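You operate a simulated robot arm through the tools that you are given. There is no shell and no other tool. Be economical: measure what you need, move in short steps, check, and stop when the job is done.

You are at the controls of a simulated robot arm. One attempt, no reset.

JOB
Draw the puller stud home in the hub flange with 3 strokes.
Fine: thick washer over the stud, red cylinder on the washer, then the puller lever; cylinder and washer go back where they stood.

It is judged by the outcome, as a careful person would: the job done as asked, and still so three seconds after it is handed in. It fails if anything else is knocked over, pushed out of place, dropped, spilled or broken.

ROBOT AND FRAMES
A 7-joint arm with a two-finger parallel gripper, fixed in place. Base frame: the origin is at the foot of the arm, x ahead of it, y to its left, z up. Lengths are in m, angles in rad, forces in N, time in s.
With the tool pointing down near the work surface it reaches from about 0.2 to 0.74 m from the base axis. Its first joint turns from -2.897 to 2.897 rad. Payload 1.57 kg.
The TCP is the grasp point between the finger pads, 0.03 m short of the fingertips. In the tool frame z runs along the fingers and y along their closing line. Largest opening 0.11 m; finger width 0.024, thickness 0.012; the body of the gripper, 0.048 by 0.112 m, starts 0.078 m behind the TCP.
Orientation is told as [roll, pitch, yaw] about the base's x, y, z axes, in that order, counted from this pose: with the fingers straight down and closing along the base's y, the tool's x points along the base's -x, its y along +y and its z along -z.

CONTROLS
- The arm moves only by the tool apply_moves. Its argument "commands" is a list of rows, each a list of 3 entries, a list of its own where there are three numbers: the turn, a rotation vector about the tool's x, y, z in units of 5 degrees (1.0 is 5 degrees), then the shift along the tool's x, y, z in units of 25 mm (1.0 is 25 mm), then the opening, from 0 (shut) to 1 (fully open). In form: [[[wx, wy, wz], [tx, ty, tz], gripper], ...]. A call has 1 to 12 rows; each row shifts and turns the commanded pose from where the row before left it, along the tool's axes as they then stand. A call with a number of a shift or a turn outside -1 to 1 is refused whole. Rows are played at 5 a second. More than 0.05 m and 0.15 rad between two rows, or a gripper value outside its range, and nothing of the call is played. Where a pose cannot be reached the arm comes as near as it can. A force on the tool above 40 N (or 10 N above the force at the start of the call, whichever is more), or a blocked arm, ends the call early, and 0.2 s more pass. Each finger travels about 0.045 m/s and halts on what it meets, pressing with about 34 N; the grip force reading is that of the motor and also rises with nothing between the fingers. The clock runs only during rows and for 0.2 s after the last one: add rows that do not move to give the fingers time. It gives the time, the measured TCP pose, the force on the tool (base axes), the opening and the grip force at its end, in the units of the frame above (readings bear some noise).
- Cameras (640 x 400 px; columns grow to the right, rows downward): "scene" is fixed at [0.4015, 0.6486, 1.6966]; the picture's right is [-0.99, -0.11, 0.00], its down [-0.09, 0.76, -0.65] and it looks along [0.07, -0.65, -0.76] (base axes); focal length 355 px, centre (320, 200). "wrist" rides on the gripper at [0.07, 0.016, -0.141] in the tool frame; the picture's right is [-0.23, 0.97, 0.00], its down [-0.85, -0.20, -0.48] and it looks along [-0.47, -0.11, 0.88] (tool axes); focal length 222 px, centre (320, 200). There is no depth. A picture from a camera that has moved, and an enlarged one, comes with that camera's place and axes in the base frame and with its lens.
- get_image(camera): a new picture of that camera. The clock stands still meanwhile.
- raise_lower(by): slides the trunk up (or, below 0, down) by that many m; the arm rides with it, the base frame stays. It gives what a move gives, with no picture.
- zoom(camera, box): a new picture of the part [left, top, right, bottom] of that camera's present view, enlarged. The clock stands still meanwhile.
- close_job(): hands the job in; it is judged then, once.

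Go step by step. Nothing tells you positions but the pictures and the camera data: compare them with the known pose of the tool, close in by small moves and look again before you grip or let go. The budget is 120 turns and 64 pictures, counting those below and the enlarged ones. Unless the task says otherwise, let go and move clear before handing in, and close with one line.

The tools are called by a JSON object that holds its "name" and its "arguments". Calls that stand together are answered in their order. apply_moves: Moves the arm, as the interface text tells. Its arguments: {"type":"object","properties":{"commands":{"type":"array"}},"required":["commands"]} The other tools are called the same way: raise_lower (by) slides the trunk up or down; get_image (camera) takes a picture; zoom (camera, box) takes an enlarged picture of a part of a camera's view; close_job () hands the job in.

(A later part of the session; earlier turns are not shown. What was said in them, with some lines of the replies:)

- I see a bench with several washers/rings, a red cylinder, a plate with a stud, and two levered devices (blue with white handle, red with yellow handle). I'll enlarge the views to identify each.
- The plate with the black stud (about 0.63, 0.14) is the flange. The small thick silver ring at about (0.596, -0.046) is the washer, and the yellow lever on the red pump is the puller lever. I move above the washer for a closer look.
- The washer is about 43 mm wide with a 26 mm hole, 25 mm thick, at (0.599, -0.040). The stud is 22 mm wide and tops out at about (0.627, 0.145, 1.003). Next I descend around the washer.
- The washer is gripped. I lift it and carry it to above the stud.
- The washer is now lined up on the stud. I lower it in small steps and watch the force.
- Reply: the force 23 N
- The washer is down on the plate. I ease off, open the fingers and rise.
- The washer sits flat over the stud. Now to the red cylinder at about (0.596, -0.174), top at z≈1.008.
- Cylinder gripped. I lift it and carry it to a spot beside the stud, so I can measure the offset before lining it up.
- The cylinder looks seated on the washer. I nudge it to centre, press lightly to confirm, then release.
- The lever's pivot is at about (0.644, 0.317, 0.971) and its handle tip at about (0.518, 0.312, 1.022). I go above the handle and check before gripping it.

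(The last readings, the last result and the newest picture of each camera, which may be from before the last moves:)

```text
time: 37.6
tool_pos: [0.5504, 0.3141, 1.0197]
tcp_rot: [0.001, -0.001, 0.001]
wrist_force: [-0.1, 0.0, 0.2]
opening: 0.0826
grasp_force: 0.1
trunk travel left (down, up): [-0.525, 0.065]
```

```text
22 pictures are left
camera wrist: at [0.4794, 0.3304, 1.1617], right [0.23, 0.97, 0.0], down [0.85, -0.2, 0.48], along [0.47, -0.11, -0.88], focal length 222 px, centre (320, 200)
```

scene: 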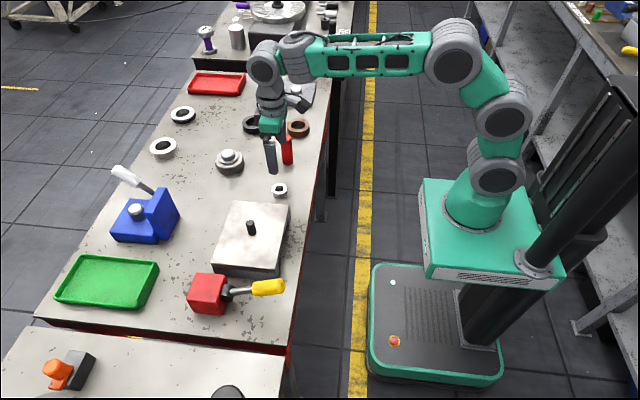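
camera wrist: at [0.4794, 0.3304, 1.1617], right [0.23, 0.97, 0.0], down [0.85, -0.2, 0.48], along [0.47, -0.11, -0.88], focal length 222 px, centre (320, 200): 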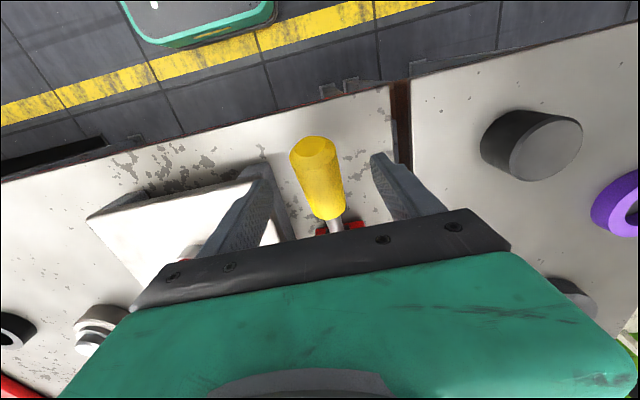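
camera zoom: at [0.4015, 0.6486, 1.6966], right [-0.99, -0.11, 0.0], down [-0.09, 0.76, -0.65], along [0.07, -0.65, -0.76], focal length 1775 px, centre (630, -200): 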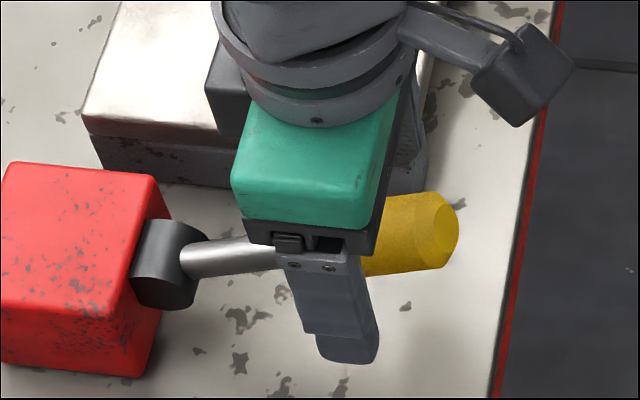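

{"name": "apply_moves", "arguments": {"commands": [[[0, 0, 0], [0, 0, 0], 0.5], [[0, 0, 0], [0, 0, 0], 0.3], [[0, 0, 0], [0, 0, 0], 0.15], [[0, 0, 0], [0, 0, 0], 0.15], [[0, 0, 0], [0, 0, 0], 0.15]]}}

```text
time: 38.8
tool_pos: [0.549, 0.3144, 1.0192]
tcp_rot: [0.0, 0.002, 0.0]
wrist_force: [1.0, 6.5, 0.5]
opening: 0.0311
grasp_force: 29.9
trunk travel left (down, up): [-0.525, 0.065]
```

Handle gripped. I stroke it down along its arc a few steps and check how it moves and resists.

{"name": "apply_moves", "arguments": {"commands": [[[0, -1, 0], [0.155, 0, 0.338], 0.15], [[0, -1, 0], [0.155, 0, 0.338], 0.15], [[0, 0, 0], [0, 0, 0], 0.15]]}}

{"name": "zoom", "arguments": {"camera": "scene", "box": [200, 200, 320, 320]}}

```text
time: 39.6
tool_pos: [0.5407, 0.3143, 1.0007]
tcp_rot: [-0.003, -0.173, 0.002]
wrist_force: [-17.8, 5.6, 0.0]
opening: 0.0308
grasp_force: 40.2
trunk travel left (down, up): [-0.525, 0.065]
```

```text
3.33 times, centred on (260, 260) of scene
camera zoom: at [0.4015, 0.6486, 1.6966], right [-0.99, -0.11, 0.0], down [-0.09, 0.76, -0.65], along [0.07, -0.65, -0.76], focal length 1183 px, centre (520, 0)
```

zoom: 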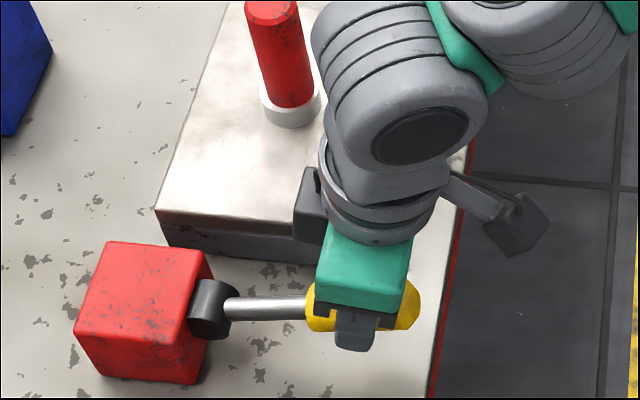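

{"name": "apply_moves", "arguments": {"commands": [[[0, 0, 0], [0.12, 0, 0], 0.15], [[0, -1, 0], [0.165, 0, 0.338], 0.15], [[0, 0, 0], [0, 0, 0], 0.15]]}}

```text
time: 40.4
tool_pos: [0.5354, 0.3143, 0.9917]
tcp_rot: [-0.001, -0.262, -0.001]
wrist_force: [-18.1, 3.9, -4.1]
opening: 0.0312
grasp_force: 40.0
trunk travel left (down, up): [-0.525, 0.065]
```

{"name": "apply_moves", "arguments": {"commands": [[[0, 0, 0], [0.15, 0, 0], 0.15], [[0, 0, 0], [0, 0, 0], 0.15]]}}

{"name": "zoom", "arguments": {"camera": "scene", "box": [200, 230, 310, 320]}}

```text
time: 41.0
tool_pos: [0.536, 0.3162, 0.9919]
tcp_rot: [0.001, -0.266, -0.001]
wrist_force: [3.8, 0.7, -3.6]
opening: 0.0308
grasp_force: 40.4
trunk travel left (down, up): [-0.525, 0.065]
```

```text
4.44 times, centred on (255, 275) of scene
camera zoom: at [0.4015, 0.6486, 1.6966], right [-0.99, -0.11, 0.0], down [-0.09, 0.76, -0.65], along [0.07, -0.65, -0.76], focal length 1577 px, centre (609, -133)
```

zoom: 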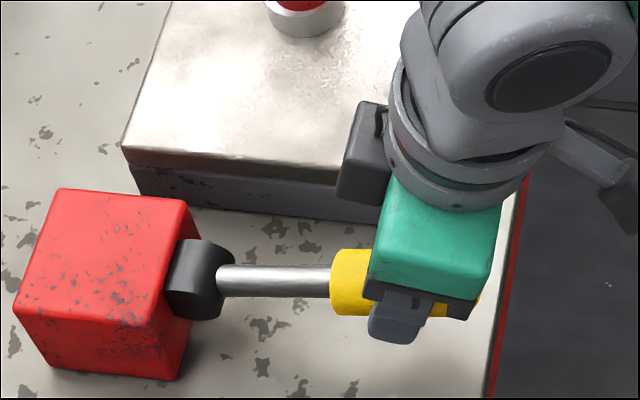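

The forces have eased, and the path fits a pivot near (0.645, 0.957). I continue the stroke on the corrected arc.

{"name": "apply_moves", "arguments": {"commands": [[[0, -1, 0], [0.203, 0, 0.345], 0.15], [[0, -1, 0], [0.203, 0, 0.345], 0.15], [[0, 0, 0], [0, 0, 0], 0.15]]}}

```text
time: 41.8
tool_pos: [0.5302, 0.3145, 0.9709]
tcp_rot: [0.001, -0.44, -0.002]
wrist_force: [-1.2, 4.7, 2.7]
opening: 0.031
grasp_force: 40.2
trunk travel left (down, up): [-0.525, 0.065]
```

{"name": "apply_moves", "arguments": {"commands": [[[0, -1, 0], [0.203, 0, 0.345], 0.15], [[0, -1, 0], [0.203, 0, 0.345], 0.15], [[0, 0, 0], [0, 0, 0], 0.15]]}}

{"name": "zoom", "arguments": {"camera": "scene", "box": [200, 190, 320, 320]}}

```text
time: 42.4
tool_pos: [0.5291, 0.3141, 0.9634]
tcp_rot: [0.012, -0.589, -0.007]
wrist_force: [-23.4, -10.2, 22.8]
opening: 0.0313
grasp_force: 40.2
trunk travel left (down, up): [-0.525, 0.065]
stopped in row 2: the force on the tool passed its limit (the readings are from after the stop); the commanded pose is now the measured one
```

```text
3.08 times, centred on (260, 255) of scene
camera zoom: at [0.4015, 0.6486, 1.6966], right [-0.99, -0.11, 0.0], down [-0.09, 0.76, -0.65], along [0.07, -0.65, -0.76], focal length 1092 px, centre (505, 31)
```

zoom: 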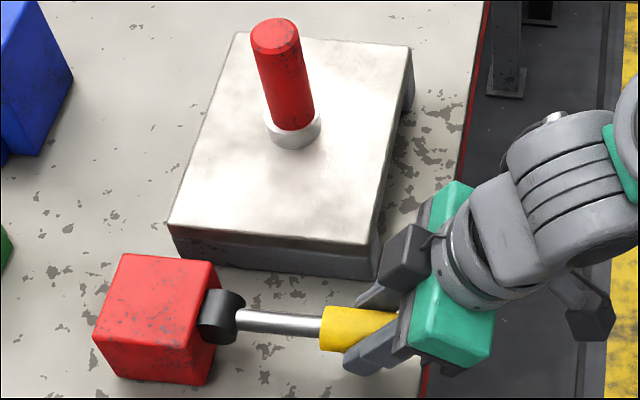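

The lever hit its lower stop after about 30° of travel. I bring it back up on the reverse arc.

{"name": "apply_moves", "arguments": {"commands": [[[0, 0.7, 0], [0, 0, 0], 0.15], [[0, 1, 0], [-0.232, 0, -0.326], 0.15], [[0, 1, 0], [-0.232, 0, -0.326], 0.15], [[0, 1, 0], [-0.232, 0, -0.326], 0.15], [[0, 0, 0], [0, 0, 0], 0.15]]}}

```text
time: 43.6
tool_pos: [0.5369, 0.3149, 0.991]
tcp_rot: [0.007, -0.26, -0.005]
wrist_force: [-9.0, 1.0, 0.9]
opening: 0.0309
grasp_force: 40.1
trunk travel left (down, up): [-0.525, 0.065]
```

{"name": "apply_moves", "arguments": {"commands": [[[0, 1, 0], [-0.19, 0, -0.326], 0.15], [[0, 1, 0], [-0.21, 0, -0.326], 0.15], [[0, 0.95, 0], [-0.22, 0, -0.31], 0.15], [[0, 0, 0], [0, 0, 0], 0.15]]}}

```text
time: 44.6
tool_pos: [0.5492, 0.3141, 1.0142]
tcp_rot: [0.003, -0.001, -0.003]
wrist_force: [-0.2, 4.1, -16.1]
opening: 0.031
grasp_force: 39.9
trunk travel left (down, up): [-0.525, 0.065]
```

Second stroke down.

{"name": "apply_moves", "arguments": {"commands": [[[0, -1, 0], [0.195, 0, 0.343], 0.15], [[0, -1, 0], [0.195, 0, 0.343], 0.15], [[0, -1, 0], [0.195, 0, 0.343], 0.15], [[0, -1, 0], [0.195, 0, 0.343], 0.15], [[0, 0, 0], [0, 0, 0], 0.15]]}}

```text
time: 45.8
tool_pos: [0.5328, 0.3148, 0.9794]
tcp_rot: [0.008, -0.355, -0.005]
wrist_force: [-2.0, 1.2, -7.7]
opening: 0.0307
grasp_force: 39.8
trunk travel left (down, up): [-0.525, 0.065]
```

{"name": "apply_moves", "arguments": {"commands": [[[0, -1, 0], [0.195, 0, 0.343], 0.15], [[0, -0.8, 0], [0.15, 0, 0.3], 0.15], [[0, 0, 0], [0, 0, 0.1], 0.15], [[0, 0, 0], [0, 0, 0.1], 0.15], [[0, 0, 0], [0, 0, 0], 0.15]]}}

{"name": "zoom", "arguments": {"camera": "scene", "box": [200, 190, 320, 320]}}

```text
time: 46.8
tool_pos: [0.5312, 0.3152, 0.9638]
tcp_rot: [0.013, -0.521, -0.006]
wrist_force: [-25.5, -14.3, 22.9]
opening: 0.0311
grasp_force: 40.0
trunk travel left (down, up): [-0.525, 0.065]
stopped in row 5: the force on the tool passed its limit (the readings are from after the stop); the commanded pose is now the measured one
```

```text
3.08 times, centred on (260, 255) of scene
camera zoom: at [0.4015, 0.6486, 1.6966], right [-0.99, -0.11, 0.0], down [-0.09, 0.76, -0.65], along [0.07, -0.65, -0.76], focal length 1092 px, centre (505, 31)
```

zoom: 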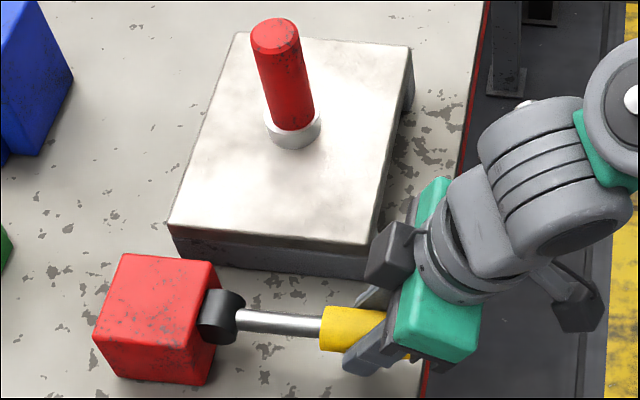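

Second stroke reached the stop. Lever back up.

{"name": "apply_moves", "arguments": {"commands": [[[0, 1, 0], [-0.2, 0, -0.325], 0.15], [[0, 1, 0], [-0.21, 0, -0.325], 0.15], [[0, 1, 0], [-0.21, 0, -0.325], 0.15], [[0, 1, 0], [-0.21, 0, -0.325], 0.15], [[0, 0, 0], [0, 0, 0], 0.15]]}}

{"name": "apply_moves", "arguments": {"commands": [[[0, 1, 0], [-0.21, 0, -0.325], 0.15], [[0, 0.95, 0], [-0.22, 0, -0.325], 0.15], [[0, 0, 0], [0, 0, -0.12], 0.15], [[0, 0, 0], [0, 0, 0], 0.15]]}}

{"name": "zoom", "arguments": {"camera": "scene", "box": [200, 190, 320, 320]}}

```text
time: 48.0
tool_pos: [0.5409, 0.3151, 0.9988]
tcp_rot: [0.01, -0.165, -0.004]
wrist_force: [-8.1, -16.2, 1.8]
opening: 0.0308
grasp_force: 39.9
trunk travel left (down, up): [-0.525, 0.065]
```

```text
time: 49.0
tool_pos: [0.5499, 0.3151, 1.0162]
tcp_rot: [0.006, 0.01, -0.001]
wrist_force: [-1.1, -9.4, -22.3]
opening: 0.031
grasp_force: 39.7
trunk travel left (down, up): [-0.525, 0.065]
```

```text
3.08 times, centred on (260, 255) of scene
camera zoom: at [0.4015, 0.6486, 1.6966], right [-0.99, -0.11, 0.0], down [-0.09, 0.76, -0.65], along [0.07, -0.65, -0.76], focal length 1092 px, centre (505, 31)
```

zoom: 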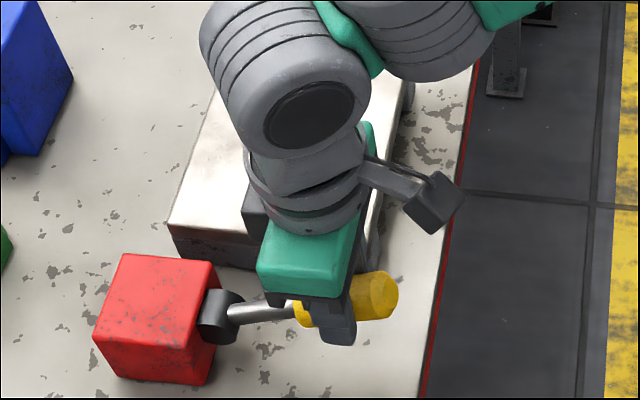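

Back at the upper stop. Third stroke down.

{"name": "apply_moves", "arguments": {"commands": [[[0, -1, 0], [0.195, -0.02, 0.36], 0.15], [[0, -1, 0], [0.195, -0.02, 0.36], 0.15], [[0, -1, 0], [0.195, 0, 0.36], 0.15], [[0, -1, 0], [0.195, 0, 0.36], 0.15], [[0, 0, 0], [0, 0, 0], 0.15]]}}

{"name": "apply_moves", "arguments": {"commands": [[[0, -1, 0], [0.195, 0, 0.343], 0.15], [[0, -0.8, 0], [0.15, 0, 0.3], 0.15], [[0, 0, 0], [0, 0, 0.1], 0.15], [[0, 0, 0], [0, 0, 0.1], 0.15], [[0, 0, 0], [0, 0, 0.05], 0.15]]}}

{"name": "zoom", "arguments": {"camera": "scene", "box": [200, 190, 320, 320]}}

```text
time: 50.2
tool_pos: [0.5348, 0.3145, 0.9817]
tcp_rot: [0.013, -0.349, -0.005]
wrist_force: [-5.4, -7.8, 3.0]
opening: 0.0308
grasp_force: 39.9
trunk travel left (down, up): [-0.525, 0.065]
```

```text
time: 51.2
tool_pos: [0.5307, 0.315, 0.9652]
tcp_rot: [0.016, -0.509, -0.01]
wrist_force: [-26.0, -13.3, 23.0]
opening: 0.0307
grasp_force: 40.1
trunk travel left (down, up): [-0.525, 0.065]
stopped in row 4: the force on the tool passed its limit (the readings are from after the stop); the commanded pose is now the measured one
```

```text
3.08 times, centred on (260, 255) of scene
camera zoom: at [0.4015, 0.6486, 1.6966], right [-0.99, -0.11, 0.0], down [-0.09, 0.76, -0.65], along [0.07, -0.65, -0.76], focal length 1092 px, centre (505, 31)
```

zoom: 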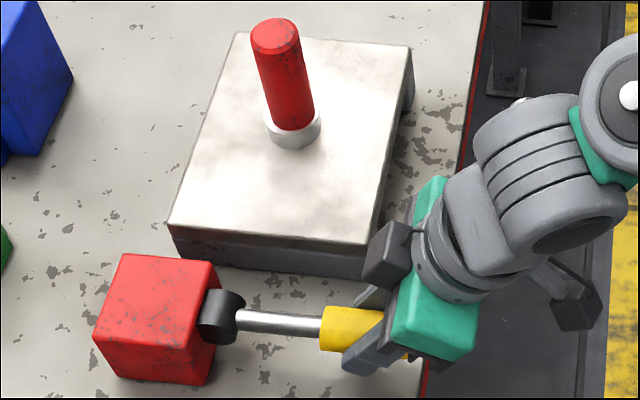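

Third stroke done. I return the lever to its starting position and let it go.

{"name": "apply_moves", "arguments": {"commands": [[[0, 1, 0], [-0.2, 0, -0.325], 0.15], [[0, 1, 0], [-0.21, 0, -0.325], 0.15], [[0, 1, 0], [-0.21, 0, -0.325], 0.15], [[0, 1, 0], [-0.21, 0, -0.325], 0.15], [[0, 0, 0], [0, 0, 0], 0.15]]}}

{"name": "apply_moves", "arguments": {"commands": [[[-0.1, 1, 0], [-0.21, 0, -0.325], 0.15], [[-0.1, 0.9, 0.1], [-0.21, 0, -0.31], 0.15], [[0, 0, 0], [0, 0, 0], 0.15]]}}

```text
time: 52.4
tool_pos: [0.5418, 0.3145, 1.0011]
tcp_rot: [0.017, -0.16, -0.007]
wrist_force: [-6.4, -9.4, 11.5]
opening: 0.0308
grasp_force: 40.0
trunk travel left (down, up): [-0.525, 0.065]
```

```text
time: 53.2
tool_pos: [0.5513, 0.3136, 1.0134]
tcp_rot: [0.029, 0.01, -0.008]
wrist_force: [1.3, -1.6, -0.5]
opening: 0.0309
grasp_force: 40.4
trunk travel left (down, up): [-0.525, 0.065]
```

{"name": "apply_moves", "arguments": {"commands": [[[0, 0, 0], [0, 0, -0.15], 0.15], [[0, 0, 0], [0, 0, -0.08], 0.15], [[0, 0, 0], [0, 0, 0], 0.15]]}}

{"name": "apply_moves", "arguments": {"commands": [[[0, 0, 0], [0, 0, 0.05], 0.4], [[0, 0, 0], [0, 0, 0], 0.7], [[0, 0, 0], [0, 0, 0], 0.75], [[0, 0, 0], [0, 0, 0], 0.75], [[0, 0, 0], [0, 0, 0], 0.75]]}}

{"name": "apply_moves", "arguments": {"commands": [[[0, 0, 0], [0, 0, -1], 0.75], [[0.17, -0.06, 0.05], [0, 0, -1], 0.75], [[0.16, -0.06, -0.05], [0, 0, -1], 0.75], [[0, 0, 0], [0, 0, -1], 0.75], [[0, 0, 0], [0, 0, -1], 0.75], [[0, 0, 0], [0, 0, -1], 0.75], [[0, 0, 0], [0, 0, -0.7], 0.75], [[0, 0, 0], [0, 0, 0], 0.75]]}}

{"name": "get_image", "arguments": {"camera": "scene"}}

```text
time: 54.0
tool_pos: [0.5504, 0.3142, 1.0139]
tcp_rot: [0.025, 0.02, -0.008]
wrist_force: [-0.5, -3.4, -35.4]
opening: 0.0309
grasp_force: 39.8
trunk travel left (down, up): [-0.525, 0.065]
```

```text
time: 55.2
tool_pos: [0.5507, 0.3144, 1.0192]
tcp_rot: [0.029, 0.009, -0.008]
wrist_force: [-0.1, -0.1, -0.3]
opening: 0.0825
grasp_force: 0.1
trunk travel left (down, up): [-0.525, 0.065]
```

```text
time: 57.0
tool_pos: [0.5528, 0.3134, 1.1869]
tcp_rot: [0.002, -0.002, -0.01]
wrist_force: [0.0, -0.8, 1.2]
opening: 0.0826
grasp_force: 0.0
trunk travel left (down, up): [-0.525, 0.065]
```

```text
15 pictures are left
```

scene: 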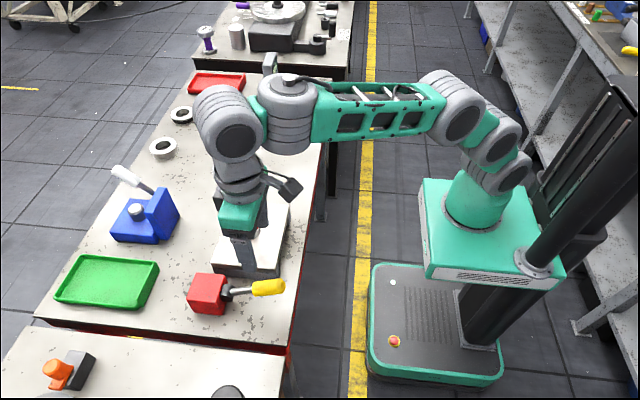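

The lever is back where it started. Now I go back above the red cylinder.

{"name": "apply_moves", "arguments": {"commands": [[[0, 0, -0.115], [-0.5, -1, 0], 0.75], [[0, 0, 0], [-0.5, -1, 0], 0.75], [[0, 0, 0], [-0.5, -1, 0], 0.75], [[0, 0, 0], [-0.5, -1, 0], 0.75], [[0, 0, 0], [-0.5, -1, 0], 0.75], [[0, 0, 0], [-0.5, -1, 0], 0.75], [[0, 0, 0], [-0.06, -0.62, 0], 0.75], [[0, 0, 0], [0, 0, 0], 0.75]]}}

{"name": "get_image", "arguments": {"camera": "wrist"}}

```text
time: 58.8
tool_pos: [0.6274, 0.1475, 1.1898]
tcp_rot: [0.003, -0.003, 0.001]
wrist_force: [0.0, 0.3, -0.5]
opening: 0.0824
grasp_force: 0.0
trunk travel left (down, up): [-0.525, 0.065]
```

```text
14 pictures are left
camera wrist: at [0.5578, 0.1634, 1.3326], right [0.23, 0.97, 0.0], down [0.85, -0.2, 0.48], along [0.47, -0.11, -0.88], focal length 222 px, centre (320, 200)
```

wrist: 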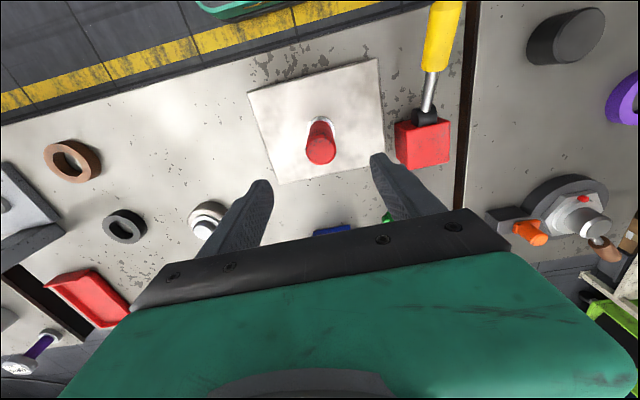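

{"name": "apply_moves", "arguments": {"commands": [[[0, 0, 0], [-0.05, 0, 1], 0.75], [[0, 0, 0], [0, 0, 1], 0.75], [[0, 0, 0], [0, 0, 1], 0.75], [[0, 0, 0], [0, 0, 1], 0.75], [[0, 0, 0], [0, 0, 1], 0.75], [[0, 0, 0], [0, 0, 0.04], 0.5], [[0, 0, 0], [0, 0, 0], 0.3], [[0, 0, 0], [0, 0, 0], 0.15], [[0, 0, 0], [0, 0, 0], 0.15], [[0, 0, 0], [0, 0, 0], 0.15]]}}

{"name": "apply_moves", "arguments": {"commands": [[[0, 0, 0], [0, 0, -0.5], 0.15], [[0, 0, 0], [0, 0, -0.5], 0.15], [[0, 0, 0], [0, 0, -0.5], 0.15], [[0, 0, 0], [0, 0, -0.5], 0.15], [[0, 0, 0], [0, 0, -0.5], 0.15], [[0, 0, 0], [0, 0, 0], 0.15]]}}

{"name": "zoom", "arguments": {"camera": "scene", "box": [210, 170, 290, 240]}}

```text
time: 61.0
tool_pos: [0.6269, 0.1468, 1.0614]
tcp_rot: [0.002, -0.002, 0.002]
wrist_force: [-0.5, -1.3, 0.3]
opening: 0.0358
grasp_force: 32.5
trunk travel left (down, up): [-0.525, 0.065]
```

```text
time: 62.4
tool_pos: [0.6291, 0.1485, 1.1227]
tcp_rot: [0.003, -0.002, 0.002]
wrist_force: [0.7, -0.1, -4.3]
opening: 0.0354
grasp_force: 33.8
trunk travel left (down, up): [-0.525, 0.065]
```

```text
5.71 times, centred on (250, 205) of scene
camera zoom: at [0.4015, 0.6486, 1.6966], right [-0.99, -0.11, 0.0], down [-0.09, 0.76, -0.65], along [0.07, -0.65, -0.76], focal length 2028 px, centre (720, 171)
```

zoom: 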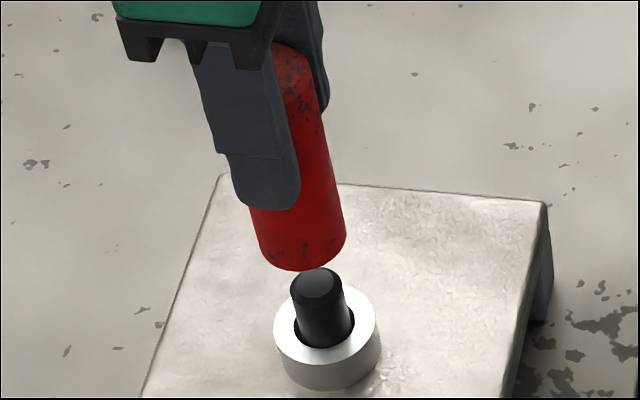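

The stud now stands clearly higher, drawn up through the washer. I carry the cylinder back to where it stood, at TCP (0.599, -0.1787).

{"name": "apply_moves", "arguments": {"commands": [[[0, 0, 0], [0, 0, -1], 0.15], [[0, 0, 0], [0.2, -1, -0.6], 0.15], [[0, 0, 0], [0.2, -1, 0], 0.15], [[0, 0, 0], [0.2, -1, 0], 0.15], [[0, 0, 0], [0.2, -1, 0], 0.15], [[0, 0, 0], [0.2, -1, 0], 0.15], [[0, 0, 0], [0.2, -1, 0], 0.15], [[0, 0, 0], [0, -1, 0], 0.15], [[0, 0, 0], [0, -1, 0], 0.15], [[0, 0, 0], [0, -1, 0], 0.15], [[0, 0, 0], [0, -1, 0], 0.15], [[0, 0, 0], [0, -1, 0], 0.15]]}}

{"name": "apply_moves", "arguments": {"commands": [[[0, 0, 0], [0, -1, 0], 0.15], [[0, 0, 0], [0, -1, 1], 0.15], [[0, 0, 0], [0, 0, 1], 0.15], [[0, 0, 0], [0, 0, 1], 0.15], [[0, 0, 0], [0, 0, 1], 0.15], [[0, 0, 0], [0, 0, 1], 0.15], [[0, 0, 0], [0, 0, 1], 0.15], [[0, 0, 0], [0, 0, 0], 0.15]]}}

{"name": "get_image", "arguments": {"camera": "wrist"}}

```text
time: 65.0
tool_pos: [0.6013, -0.1313, 1.164]
tcp_rot: [0.002, -0.003, 0.001]
wrist_force: [0.4, 0.2, -4.3]
opening: 0.0354
grasp_force: 34.1
trunk travel left (down, up): [-0.525, 0.065]
```

```text
time: 66.8
tool_pos: [0.5969, -0.1785, 1.0134]
tcp_rot: [0.001, -0.001, 0.0]
wrist_force: [0.2, 1.4, -4.1]
opening: 0.0354
grasp_force: 33.9
trunk travel left (down, up): [-0.525, 0.065]
```

```text
12 pictures are left
camera wrist: at [0.5275, -0.1619, 1.1556], right [0.23, 0.97, 0.0], down [0.85, -0.2, 0.48], along [0.47, -0.11, -0.88], focal length 222 px, centre (320, 200)
```

wrist: 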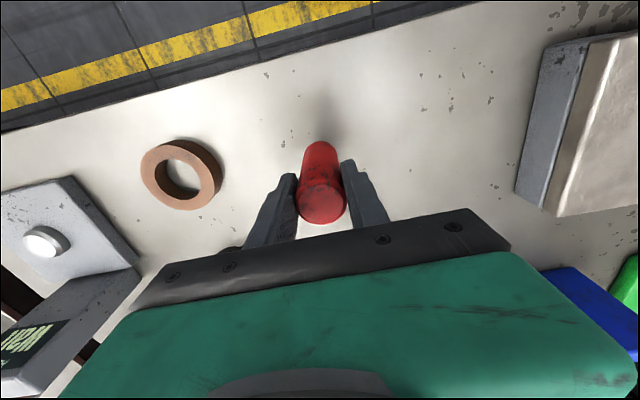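

{"name": "apply_moves", "arguments": {"commands": [[[0, 0, 0], [-0.05, 0, 0.6], 0.15], [[0, 0, 0], [0, 0, 0.6], 0.15], [[0, 0, 0], [0, 0, 0.2], 0.15], [[0, 0, 0], [0, 0, 0], 0.15]]}}

{"name": "zoom", "arguments": {"camera": "wrist", "box": [240, 130, 400, 240]}}

```text
time: 67.8
tool_pos: [0.6008, -0.1776, 0.983]
tcp_rot: [-0.002, -0.009, 0.002]
wrist_force: [3.7, -1.3, 22.4]
opening: 0.0353
grasp_force: 34.0
trunk travel left (down, up): [-0.525, 0.065]
```

```text
3.64 times, centred on (320, 185) of wrist
camera zoom: at [0.5288, -0.1617, 1.1251], right [0.23, 0.97, 0.0], down [0.85, -0.2, 0.49], along [0.47, -0.11, -0.87], focal length 808 px, centre (320, 254)
```

zoom: 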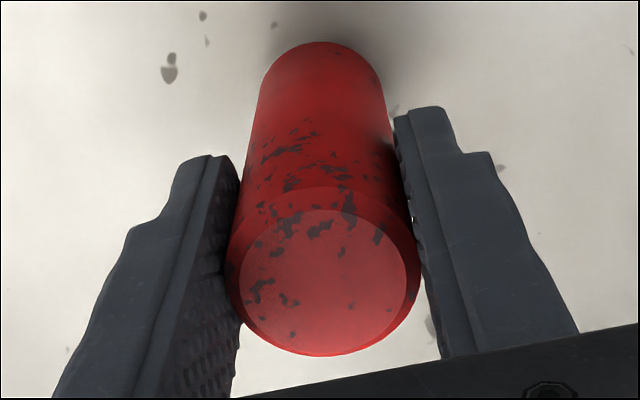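

{"name": "apply_moves", "arguments": {"commands": [[[0, 0, 0], [0, 0, -0.4], 0.15], [[0, 0, 0], [0.08, -0.05, 0], 0.15], [[0, 0, 0], [0, 0, 0.15], 0.15], [[0, 0, 0], [0, 0, 0.07], 0.15], [[0, 0, 0], [0, 0, 0], 0.15]]}}

```text
time: 69.0
tool_pos: [0.597, -0.178, 0.9831]
tcp_rot: [0.001, -0.001, 0.002]
wrist_force: [-0.1, -0.6, -1.7]
opening: 0.0352
grasp_force: 34.0
trunk travel left (down, up): [-0.525, 0.065]
```

{"name": "apply_moves", "arguments": {"commands": [[[0, 0, 0], [0, 0, 0.04], 0.15], [[0, 0, 0], [0, 0, 0], 0.15]]}}

{"name": "apply_moves", "arguments": {"commands": [[[0, 0, 0], [0, 0, 0], 0.35], [[0, 0, 0], [0, 0, 0], 0.55], [[0, 0, 0], [0, 0, 0], 0.75], [[0, 0, 0], [0, 0, 0], 0.75], [[0, 0, 0], [0, 0, 0], 0.75], [[0, 0, 0], [0, 0, -1], 0.75], [[0, 0, 0], [0, 0, -1], 0.75], [[0, 0, 0], [0, 0, -1], 0.75], [[0, 0, 0], [0, 0, -1], 0.75], [[0, 0, 0], [0, 0, -1], 0.75], [[0, 0, 0], [0, 0, -1], 0.75]]}}

{"name": "get_image", "arguments": {"camera": "scene"}}

```text
time: 69.6
tool_pos: [0.5971, -0.1782, 0.9823]
tcp_rot: [0.002, -0.004, -0.001]
wrist_force: [-0.9, 1.2, 4.3]
opening: 0.0353
grasp_force: 33.7
trunk travel left (down, up): [-0.525, 0.065]
```

```text
time: 72.0
tool_pos: [0.598, -0.1761, 1.1302]
tcp_rot: [0.002, -0.001, 0.002]
wrist_force: [-0.1, 0.6, 0.4]
opening: 0.0826
grasp_force: 0.1
trunk travel left (down, up): [-0.525, 0.065]
```

```text
10 pictures are left
```

scene: 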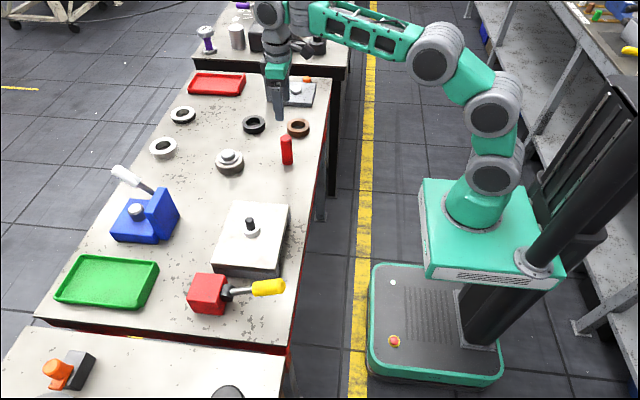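

The cylinder stands where it was. Now I fetch the washer from the stud.

{"name": "apply_moves", "arguments": {"commands": [[[0, 0, 0], [-0.3, 1, 0], 0.75], [[0, 0, 0], [-0.3, 1, 0], 0.75], [[0, 0, 0], [-0.3, 1, 0], 0.75], [[0, 0, 0], [-0.4, 1, 0], 0.75], [[0, 0, 0], [0, 1, 0], 0.75], [[0, 0, 0], [0, 1, 0], 0.75], [[0, 0, 0], [0, 1, 0], 0.75], [[0, 0, 0], [0, 1, 0], 0.75], [[0, 0, 0], [0, 1, 0], 0.75], [[0, 0, 0], [0, 1, 0], 0.75], [[0, 0, 0], [0, 1, 0], 0.75], [[0, 0, 0], [0, 1, 0], 0.75]]}}

{"name": "apply_moves", "arguments": {"commands": [[[0, 0, 0], [0, 1, 0], 0.75], [[0, 0, 0], [0, 0, 0], 0.75]]}}

{"name": "zoom", "arguments": {"camera": "wrist", "box": [240, 100, 400, 200]}}

```text
time: 74.6
tool_pos: [0.6319, 0.1228, 1.1316]
tcp_rot: [0.002, -0.002, 0.001]
wrist_force: [0.2, -0.4, -0.4]
opening: 0.0827
grasp_force: 0.1
trunk travel left (down, up): [-0.525, 0.065]
```

```text
time: 75.2
tool_pos: [0.6295, 0.1468, 1.1317]
tcp_rot: [0.004, 0.0, 0.001]
wrist_force: [0.0, 0.0, -0.5]
opening: 0.0824
grasp_force: 0.1
trunk travel left (down, up): [-0.525, 0.065]
```

```text
4.00 times, centred on (320, 150) of wrist
camera zoom: at [0.559, 0.1627, 1.2747], right [0.23, 0.97, 0.0], down [0.85, -0.2, 0.48], along [0.47, -0.11, -0.88], focal length 888 px, centre (320, 400)
```

zoom: 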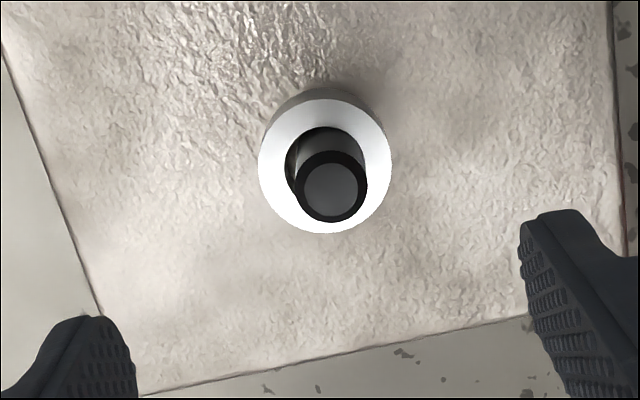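

{"name": "apply_moves", "arguments": {"commands": [[[0, 0, 0], [0, 0.04, 1], 0.75], [[0, 0, 0], [0, 0, 1], 0.75], [[0, 0, 0], [0, 0, 1], 0.75], [[0, 0, 0], [0, 0, 1], 0.75], [[0, 0, 0], [0, 0, 1], 0.75], [[0, 0, 0], [0, 0, 0.4], 0.65], [[0, 0, 0], [0, 0, 0], 0.45], [[0, 0, 0], [0, 0, 0], 0.25], [[0, 0, 0], [0, 0, 0], 0.2], [[0, 0, 0], [0, 0, 0], 0.2], [[0, 0, 0], [0, 0, 0], 0.2]]}}

{"name": "zoom", "arguments": {"camera": "wrist", "box": [240, 130, 400, 230]}}

```text
time: 77.6
tool_pos: [0.633, 0.1482, 0.9982]
tcp_rot: [0.002, -0.001, 0.002]
wrist_force: [0.0, -1.1, -0.7]
opening: 0.0428
grasp_force: 33.9
trunk travel left (down, up): [-0.525, 0.065]
```

```text
4.00 times, centred on (320, 180) of wrist
camera zoom: at [0.5627, 0.1647, 1.1403], right [0.23, 0.97, 0.0], down [0.85, -0.2, 0.48], along [0.47, -0.11, -0.88], focal length 888 px, centre (320, 280)
```

zoom: 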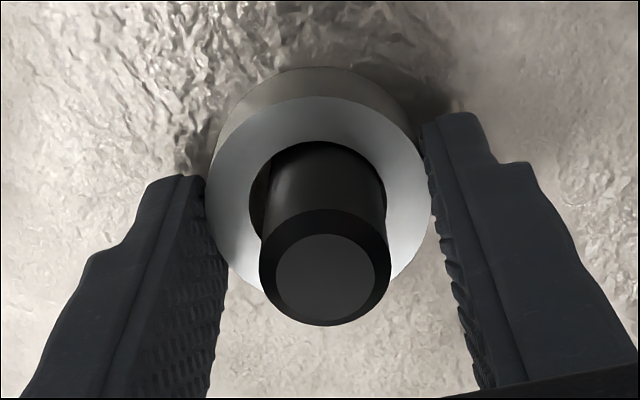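

{"name": "apply_moves", "arguments": {"commands": [[[0, 0, 0], [0, 0.04, -0.2], 0.2], [[0, 0, 0], [0, 0, -0.3], 0.2], [[0, 0, 0], [0, 0, 0], 0.2]]}}

```text
time: 78.4
tool_pos: [0.6316, 0.1496, 1.0098]
tcp_rot: [0.0, 0.0, 0.002]
wrist_force: [-0.7, -0.7, -0.2]
opening: 0.0428
grasp_force: 33.8
trunk travel left (down, up): [-0.525, 0.065]
```

{"name": "apply_moves", "arguments": {"commands": [[[0, 0, 0], [0, 0, -0.5], 0.2], [[0, 0, 0], [0, 0, -0.5], 0.2], [[0, 0, 0], [0, 0, -0.5], 0.2], [[0, 0, 0], [0, 0, -0.5], 0.2], [[0, 0, 0], [0, 0, -0.5], 0.2], [[0, 0, 0], [0, 0, -0.5], 0.2], [[0, 0, 0], [0, 0, -0.5], 0.2], [[0, 0, 0], [0, 0, -0.5], 0.2], [[0, 0, 0], [0, 0, 0], 0.2]]}}

{"name": "zoom", "arguments": {"camera": "scene", "box": [210, 170, 290, 240]}}

```text
time: 80.4
tool_pos: [0.6316, 0.1483, 1.1108]
tcp_rot: [0.001, -0.003, 0.0]
wrist_force: [1.3, -0.9, -1.0]
opening: 0.043
grasp_force: 33.8
trunk travel left (down, up): [-0.525, 0.065]
```

```text
5.71 times, centred on (250, 205) of scene
camera zoom: at [0.4015, 0.6486, 1.6966], right [-0.99, -0.11, 0.0], down [-0.09, 0.76, -0.65], along [0.07, -0.65, -0.76], focal length 2028 px, centre (720, 171)
```

zoom: 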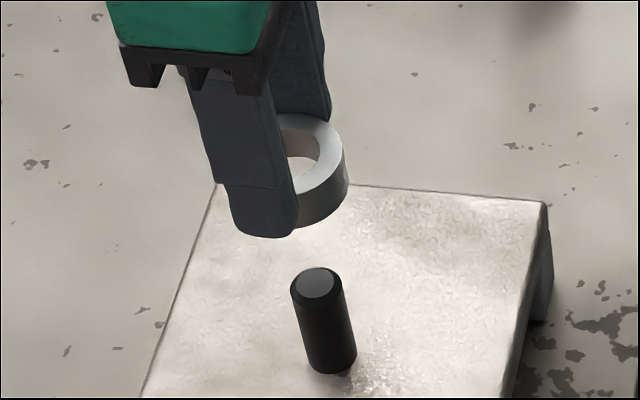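

The stud stays drawn up in the flange. I carry the washer back to its spot at (0.598, -0.039).

{"name": "apply_moves", "arguments": {"commands": [[[0, 0, 0], [0.2, -1, 0], 0.2], [[0, 0, 0], [0.2, -1, 0], 0.2], [[0, 0, 0], [0.2, -1, 0], 0.2], [[0, 0, 0], [0.2, -1, 0], 0.2], [[0, 0, 0], [0.2, -1, 0], 0.2], [[0, 0, 0], [0.26, -1, 0], 0.2], [[0, 0, 0], [0, -1, 0], 0.2], [[0, 0, 0], [0, -0.52, 0.5], 0.2], [[0, 0, 0], [0, 0, 1], 0.2], [[0, 0, 0], [0, 0, 1], 0.2], [[0, 0, 0], [0, 0, 1], 0.2], [[0, 0, 0], [0, 0, 1], 0.2]]}}

{"name": "apply_moves", "arguments": {"commands": [[[0, 0, 0], [0, 0, 1], 0.2], [[0, 0, 0], [0, 0, 0.6], 0.2], [[0, 0, 0], [0, 0, 0], 0.2]]}}

{"name": "zoom", "arguments": {"camera": "wrist", "box": [240, 130, 400, 230]}}

```text
time: 83.0
tool_pos: [0.5999, -0.0411, 0.9992]
tcp_rot: [0.0, -0.001, 0.001]
wrist_force: [0.3, -1.0, -1.2]
opening: 0.0428
grasp_force: 34.0
trunk travel left (down, up): [-0.525, 0.065]
```

```text
time: 83.8
tool_pos: [0.5994, -0.0397, 0.9582]
tcp_rot: [0.002, -0.002, 0.002]
wrist_force: [0.3, -0.7, -1.5]
opening: 0.0425
grasp_force: 34.4
trunk travel left (down, up): [-0.525, 0.065]
```

```text
4.00 times, centred on (320, 180) of wrist
camera zoom: at [0.5292, -0.0234, 1.0999], right [0.23, 0.97, 0.0], down [0.85, -0.2, 0.48], along [0.47, -0.11, -0.88], focal length 888 px, centre (320, 280)
```

zoom: 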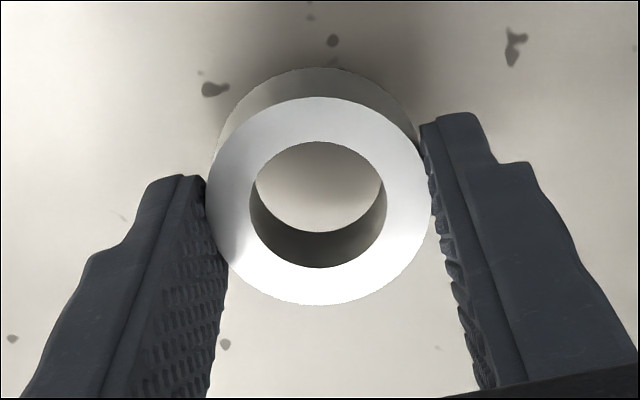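

{"name": "apply_moves", "arguments": {"commands": [[[0, 0, 0], [0, 0.02, 0.3], 0.2], [[0, 0, 0], [0, 0, 0.25], 0.2], [[0, 0, 0], [0, 0, 0.08], 0.2], [[0, 0, 0], [0, 0, 0.08], 0.2], [[0, 0, 0], [0, 0, 0], 0.2]]}}

{"name": "zoom", "arguments": {"camera": "wrist", "box": [240, 130, 400, 230]}}

```text
time: 85.0
tool_pos: [0.5987, -0.0392, 0.9385]
tcp_rot: [0.002, -0.001, 0.0]
wrist_force: [-0.4, -0.7, -0.6]
opening: 0.0428
grasp_force: 34.0
trunk travel left (down, up): [-0.525, 0.065]
```

```text
4.00 times, centred on (320, 180) of wrist
camera zoom: at [0.5293, -0.023, 1.0813], right [0.23, 0.97, 0.0], down [0.85, -0.2, 0.48], along [0.47, -0.11, -0.88], focal length 888 px, centre (320, 280)
```

zoom: 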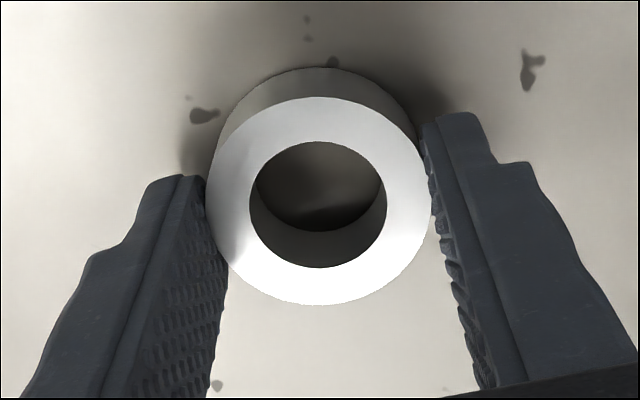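

{"name": "apply_moves", "arguments": {"commands": [[[0, 0, 0], [-0.04, 0.045, 0], 0.2], [[0, 0, 0], [0, 0, 0.08], 0.2], [[0, 0, 0], [0, 0, 0], 0.2]]}}

```text
time: 85.8
tool_pos: [0.6008, -0.0388, 0.9364]
tcp_rot: [0.001, -0.002, 0.002]
wrist_force: [0.4, 1.1, -0.1]
opening: 0.0428
grasp_force: 34.0
trunk travel left (down, up): [-0.525, 0.065]
```

{"name": "apply_moves", "arguments": {"commands": [[[0, 0, 0], [0, 0, 0.06], 0.2], [[0, 0, 0], [0, 0, 0], 0.2]]}}

```text
time: 86.4
tool_pos: [0.6007, -0.0389, 0.9378]
tcp_rot: [0.002, -0.005, 0.001]
wrist_force: [-2.4, 1.9, 10.5]
opening: 0.0428
grasp_force: 33.6
trunk travel left (down, up): [-0.525, 0.065]
```

Contact with the table, so I ease off, release and rise clear.

{"name": "apply_moves", "arguments": {"commands": [[[0, 0, 0], [0, 0, -0.04], 0.3], [[0, 0, 0], [0, 0, 0], 0.5], [[0, 0, 0], [0, 0, 0], 0.7], [[0, 0, 0], [0, 0, 0], 0.75], [[0, 0, 0], [0, 0, -0.5], 0.75], [[0, 0, 0], [0, 0, -1], 0.75], [[0, 0, 0], [0, 0, -1], 0.75], [[0, 0, 0], [0, 0, -1], 0.75], [[0, 0, 0], [0, 0, -1], 0.75], [[0, 0, 0], [0, 0, -1], 0.75], [[0, 0, 0], [0, 0, -1], 0.75], [[0, 0, 0], [0, 0, -1], 0.75]]}}

{"name": "apply_moves", "arguments": {"commands": [[[0, 0, 0], [1, 0, -1], 0.75], [[0, 0, 0], [1, 0, -1], 0.75], [[0, 0, 0], [1, 0, -1], 0.75], [[0, 0, 0], [1, 0, 0], 0.75], [[0, 0, 0], [1, 0, 0], 0.75]]}}

{"name": "get_image", "arguments": {"camera": "scene"}}

{"name": "zoom", "arguments": {"camera": "scene", "box": [180, 130, 320, 320]}}

```text
time: 89.0
tool_pos: [0.6002, -0.037, 1.1227]
tcp_rot: [0.002, -0.002, -0.001]
wrist_force: [-0.4, 0.0, -0.4]
opening: 0.0825
grasp_force: 0.0
trunk travel left (down, up): [-0.525, 0.065]
```

```text
time: 90.2
tool_pos: [0.4736, -0.0395, 1.2011]
tcp_rot: [0.002, -0.003, 0.001]
wrist_force: [0.1, 0.3, 0.3]
opening: 0.0824
grasp_force: 0.0
trunk travel left (down, up): [-0.525, 0.065]
```

```text
4 pictures are left
```

scene: 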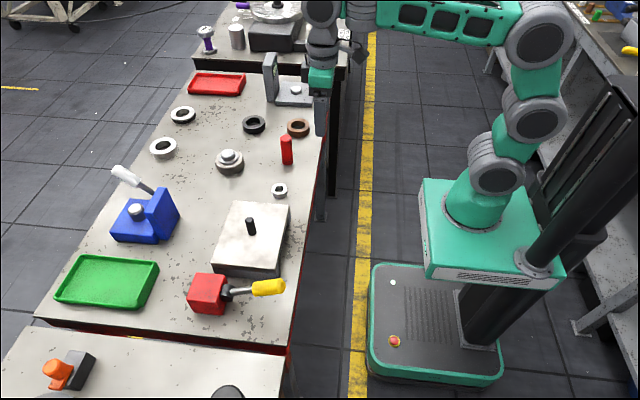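

```text
2.11 times, centred on (250, 225) of scene
camera zoom: at [0.4015, 0.6486, 1.6966], right [-0.99, -0.11, 0.0], down [-0.09, 0.76, -0.65], along [0.07, -0.65, -0.76], focal length 747 px, centre (467, 147)
```

zoom: 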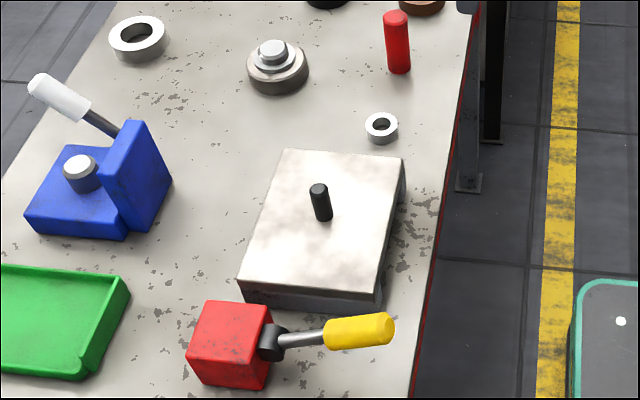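

The stud is drawn up, the washer and cylinder are back in place, the lever is at rest and the arm is clear. I hand the job in.

{"name": "close_job", "arguments": {}}

```text
The job is handed in.
```

The job is handed in: I gave the puller lever three full strokes, stop to stop, and the stud now stands visibly higher in the flange. I could only judge that it is fully home by eye. The red cylinder and thick washer are back within a couple of millimetres of where they stood.
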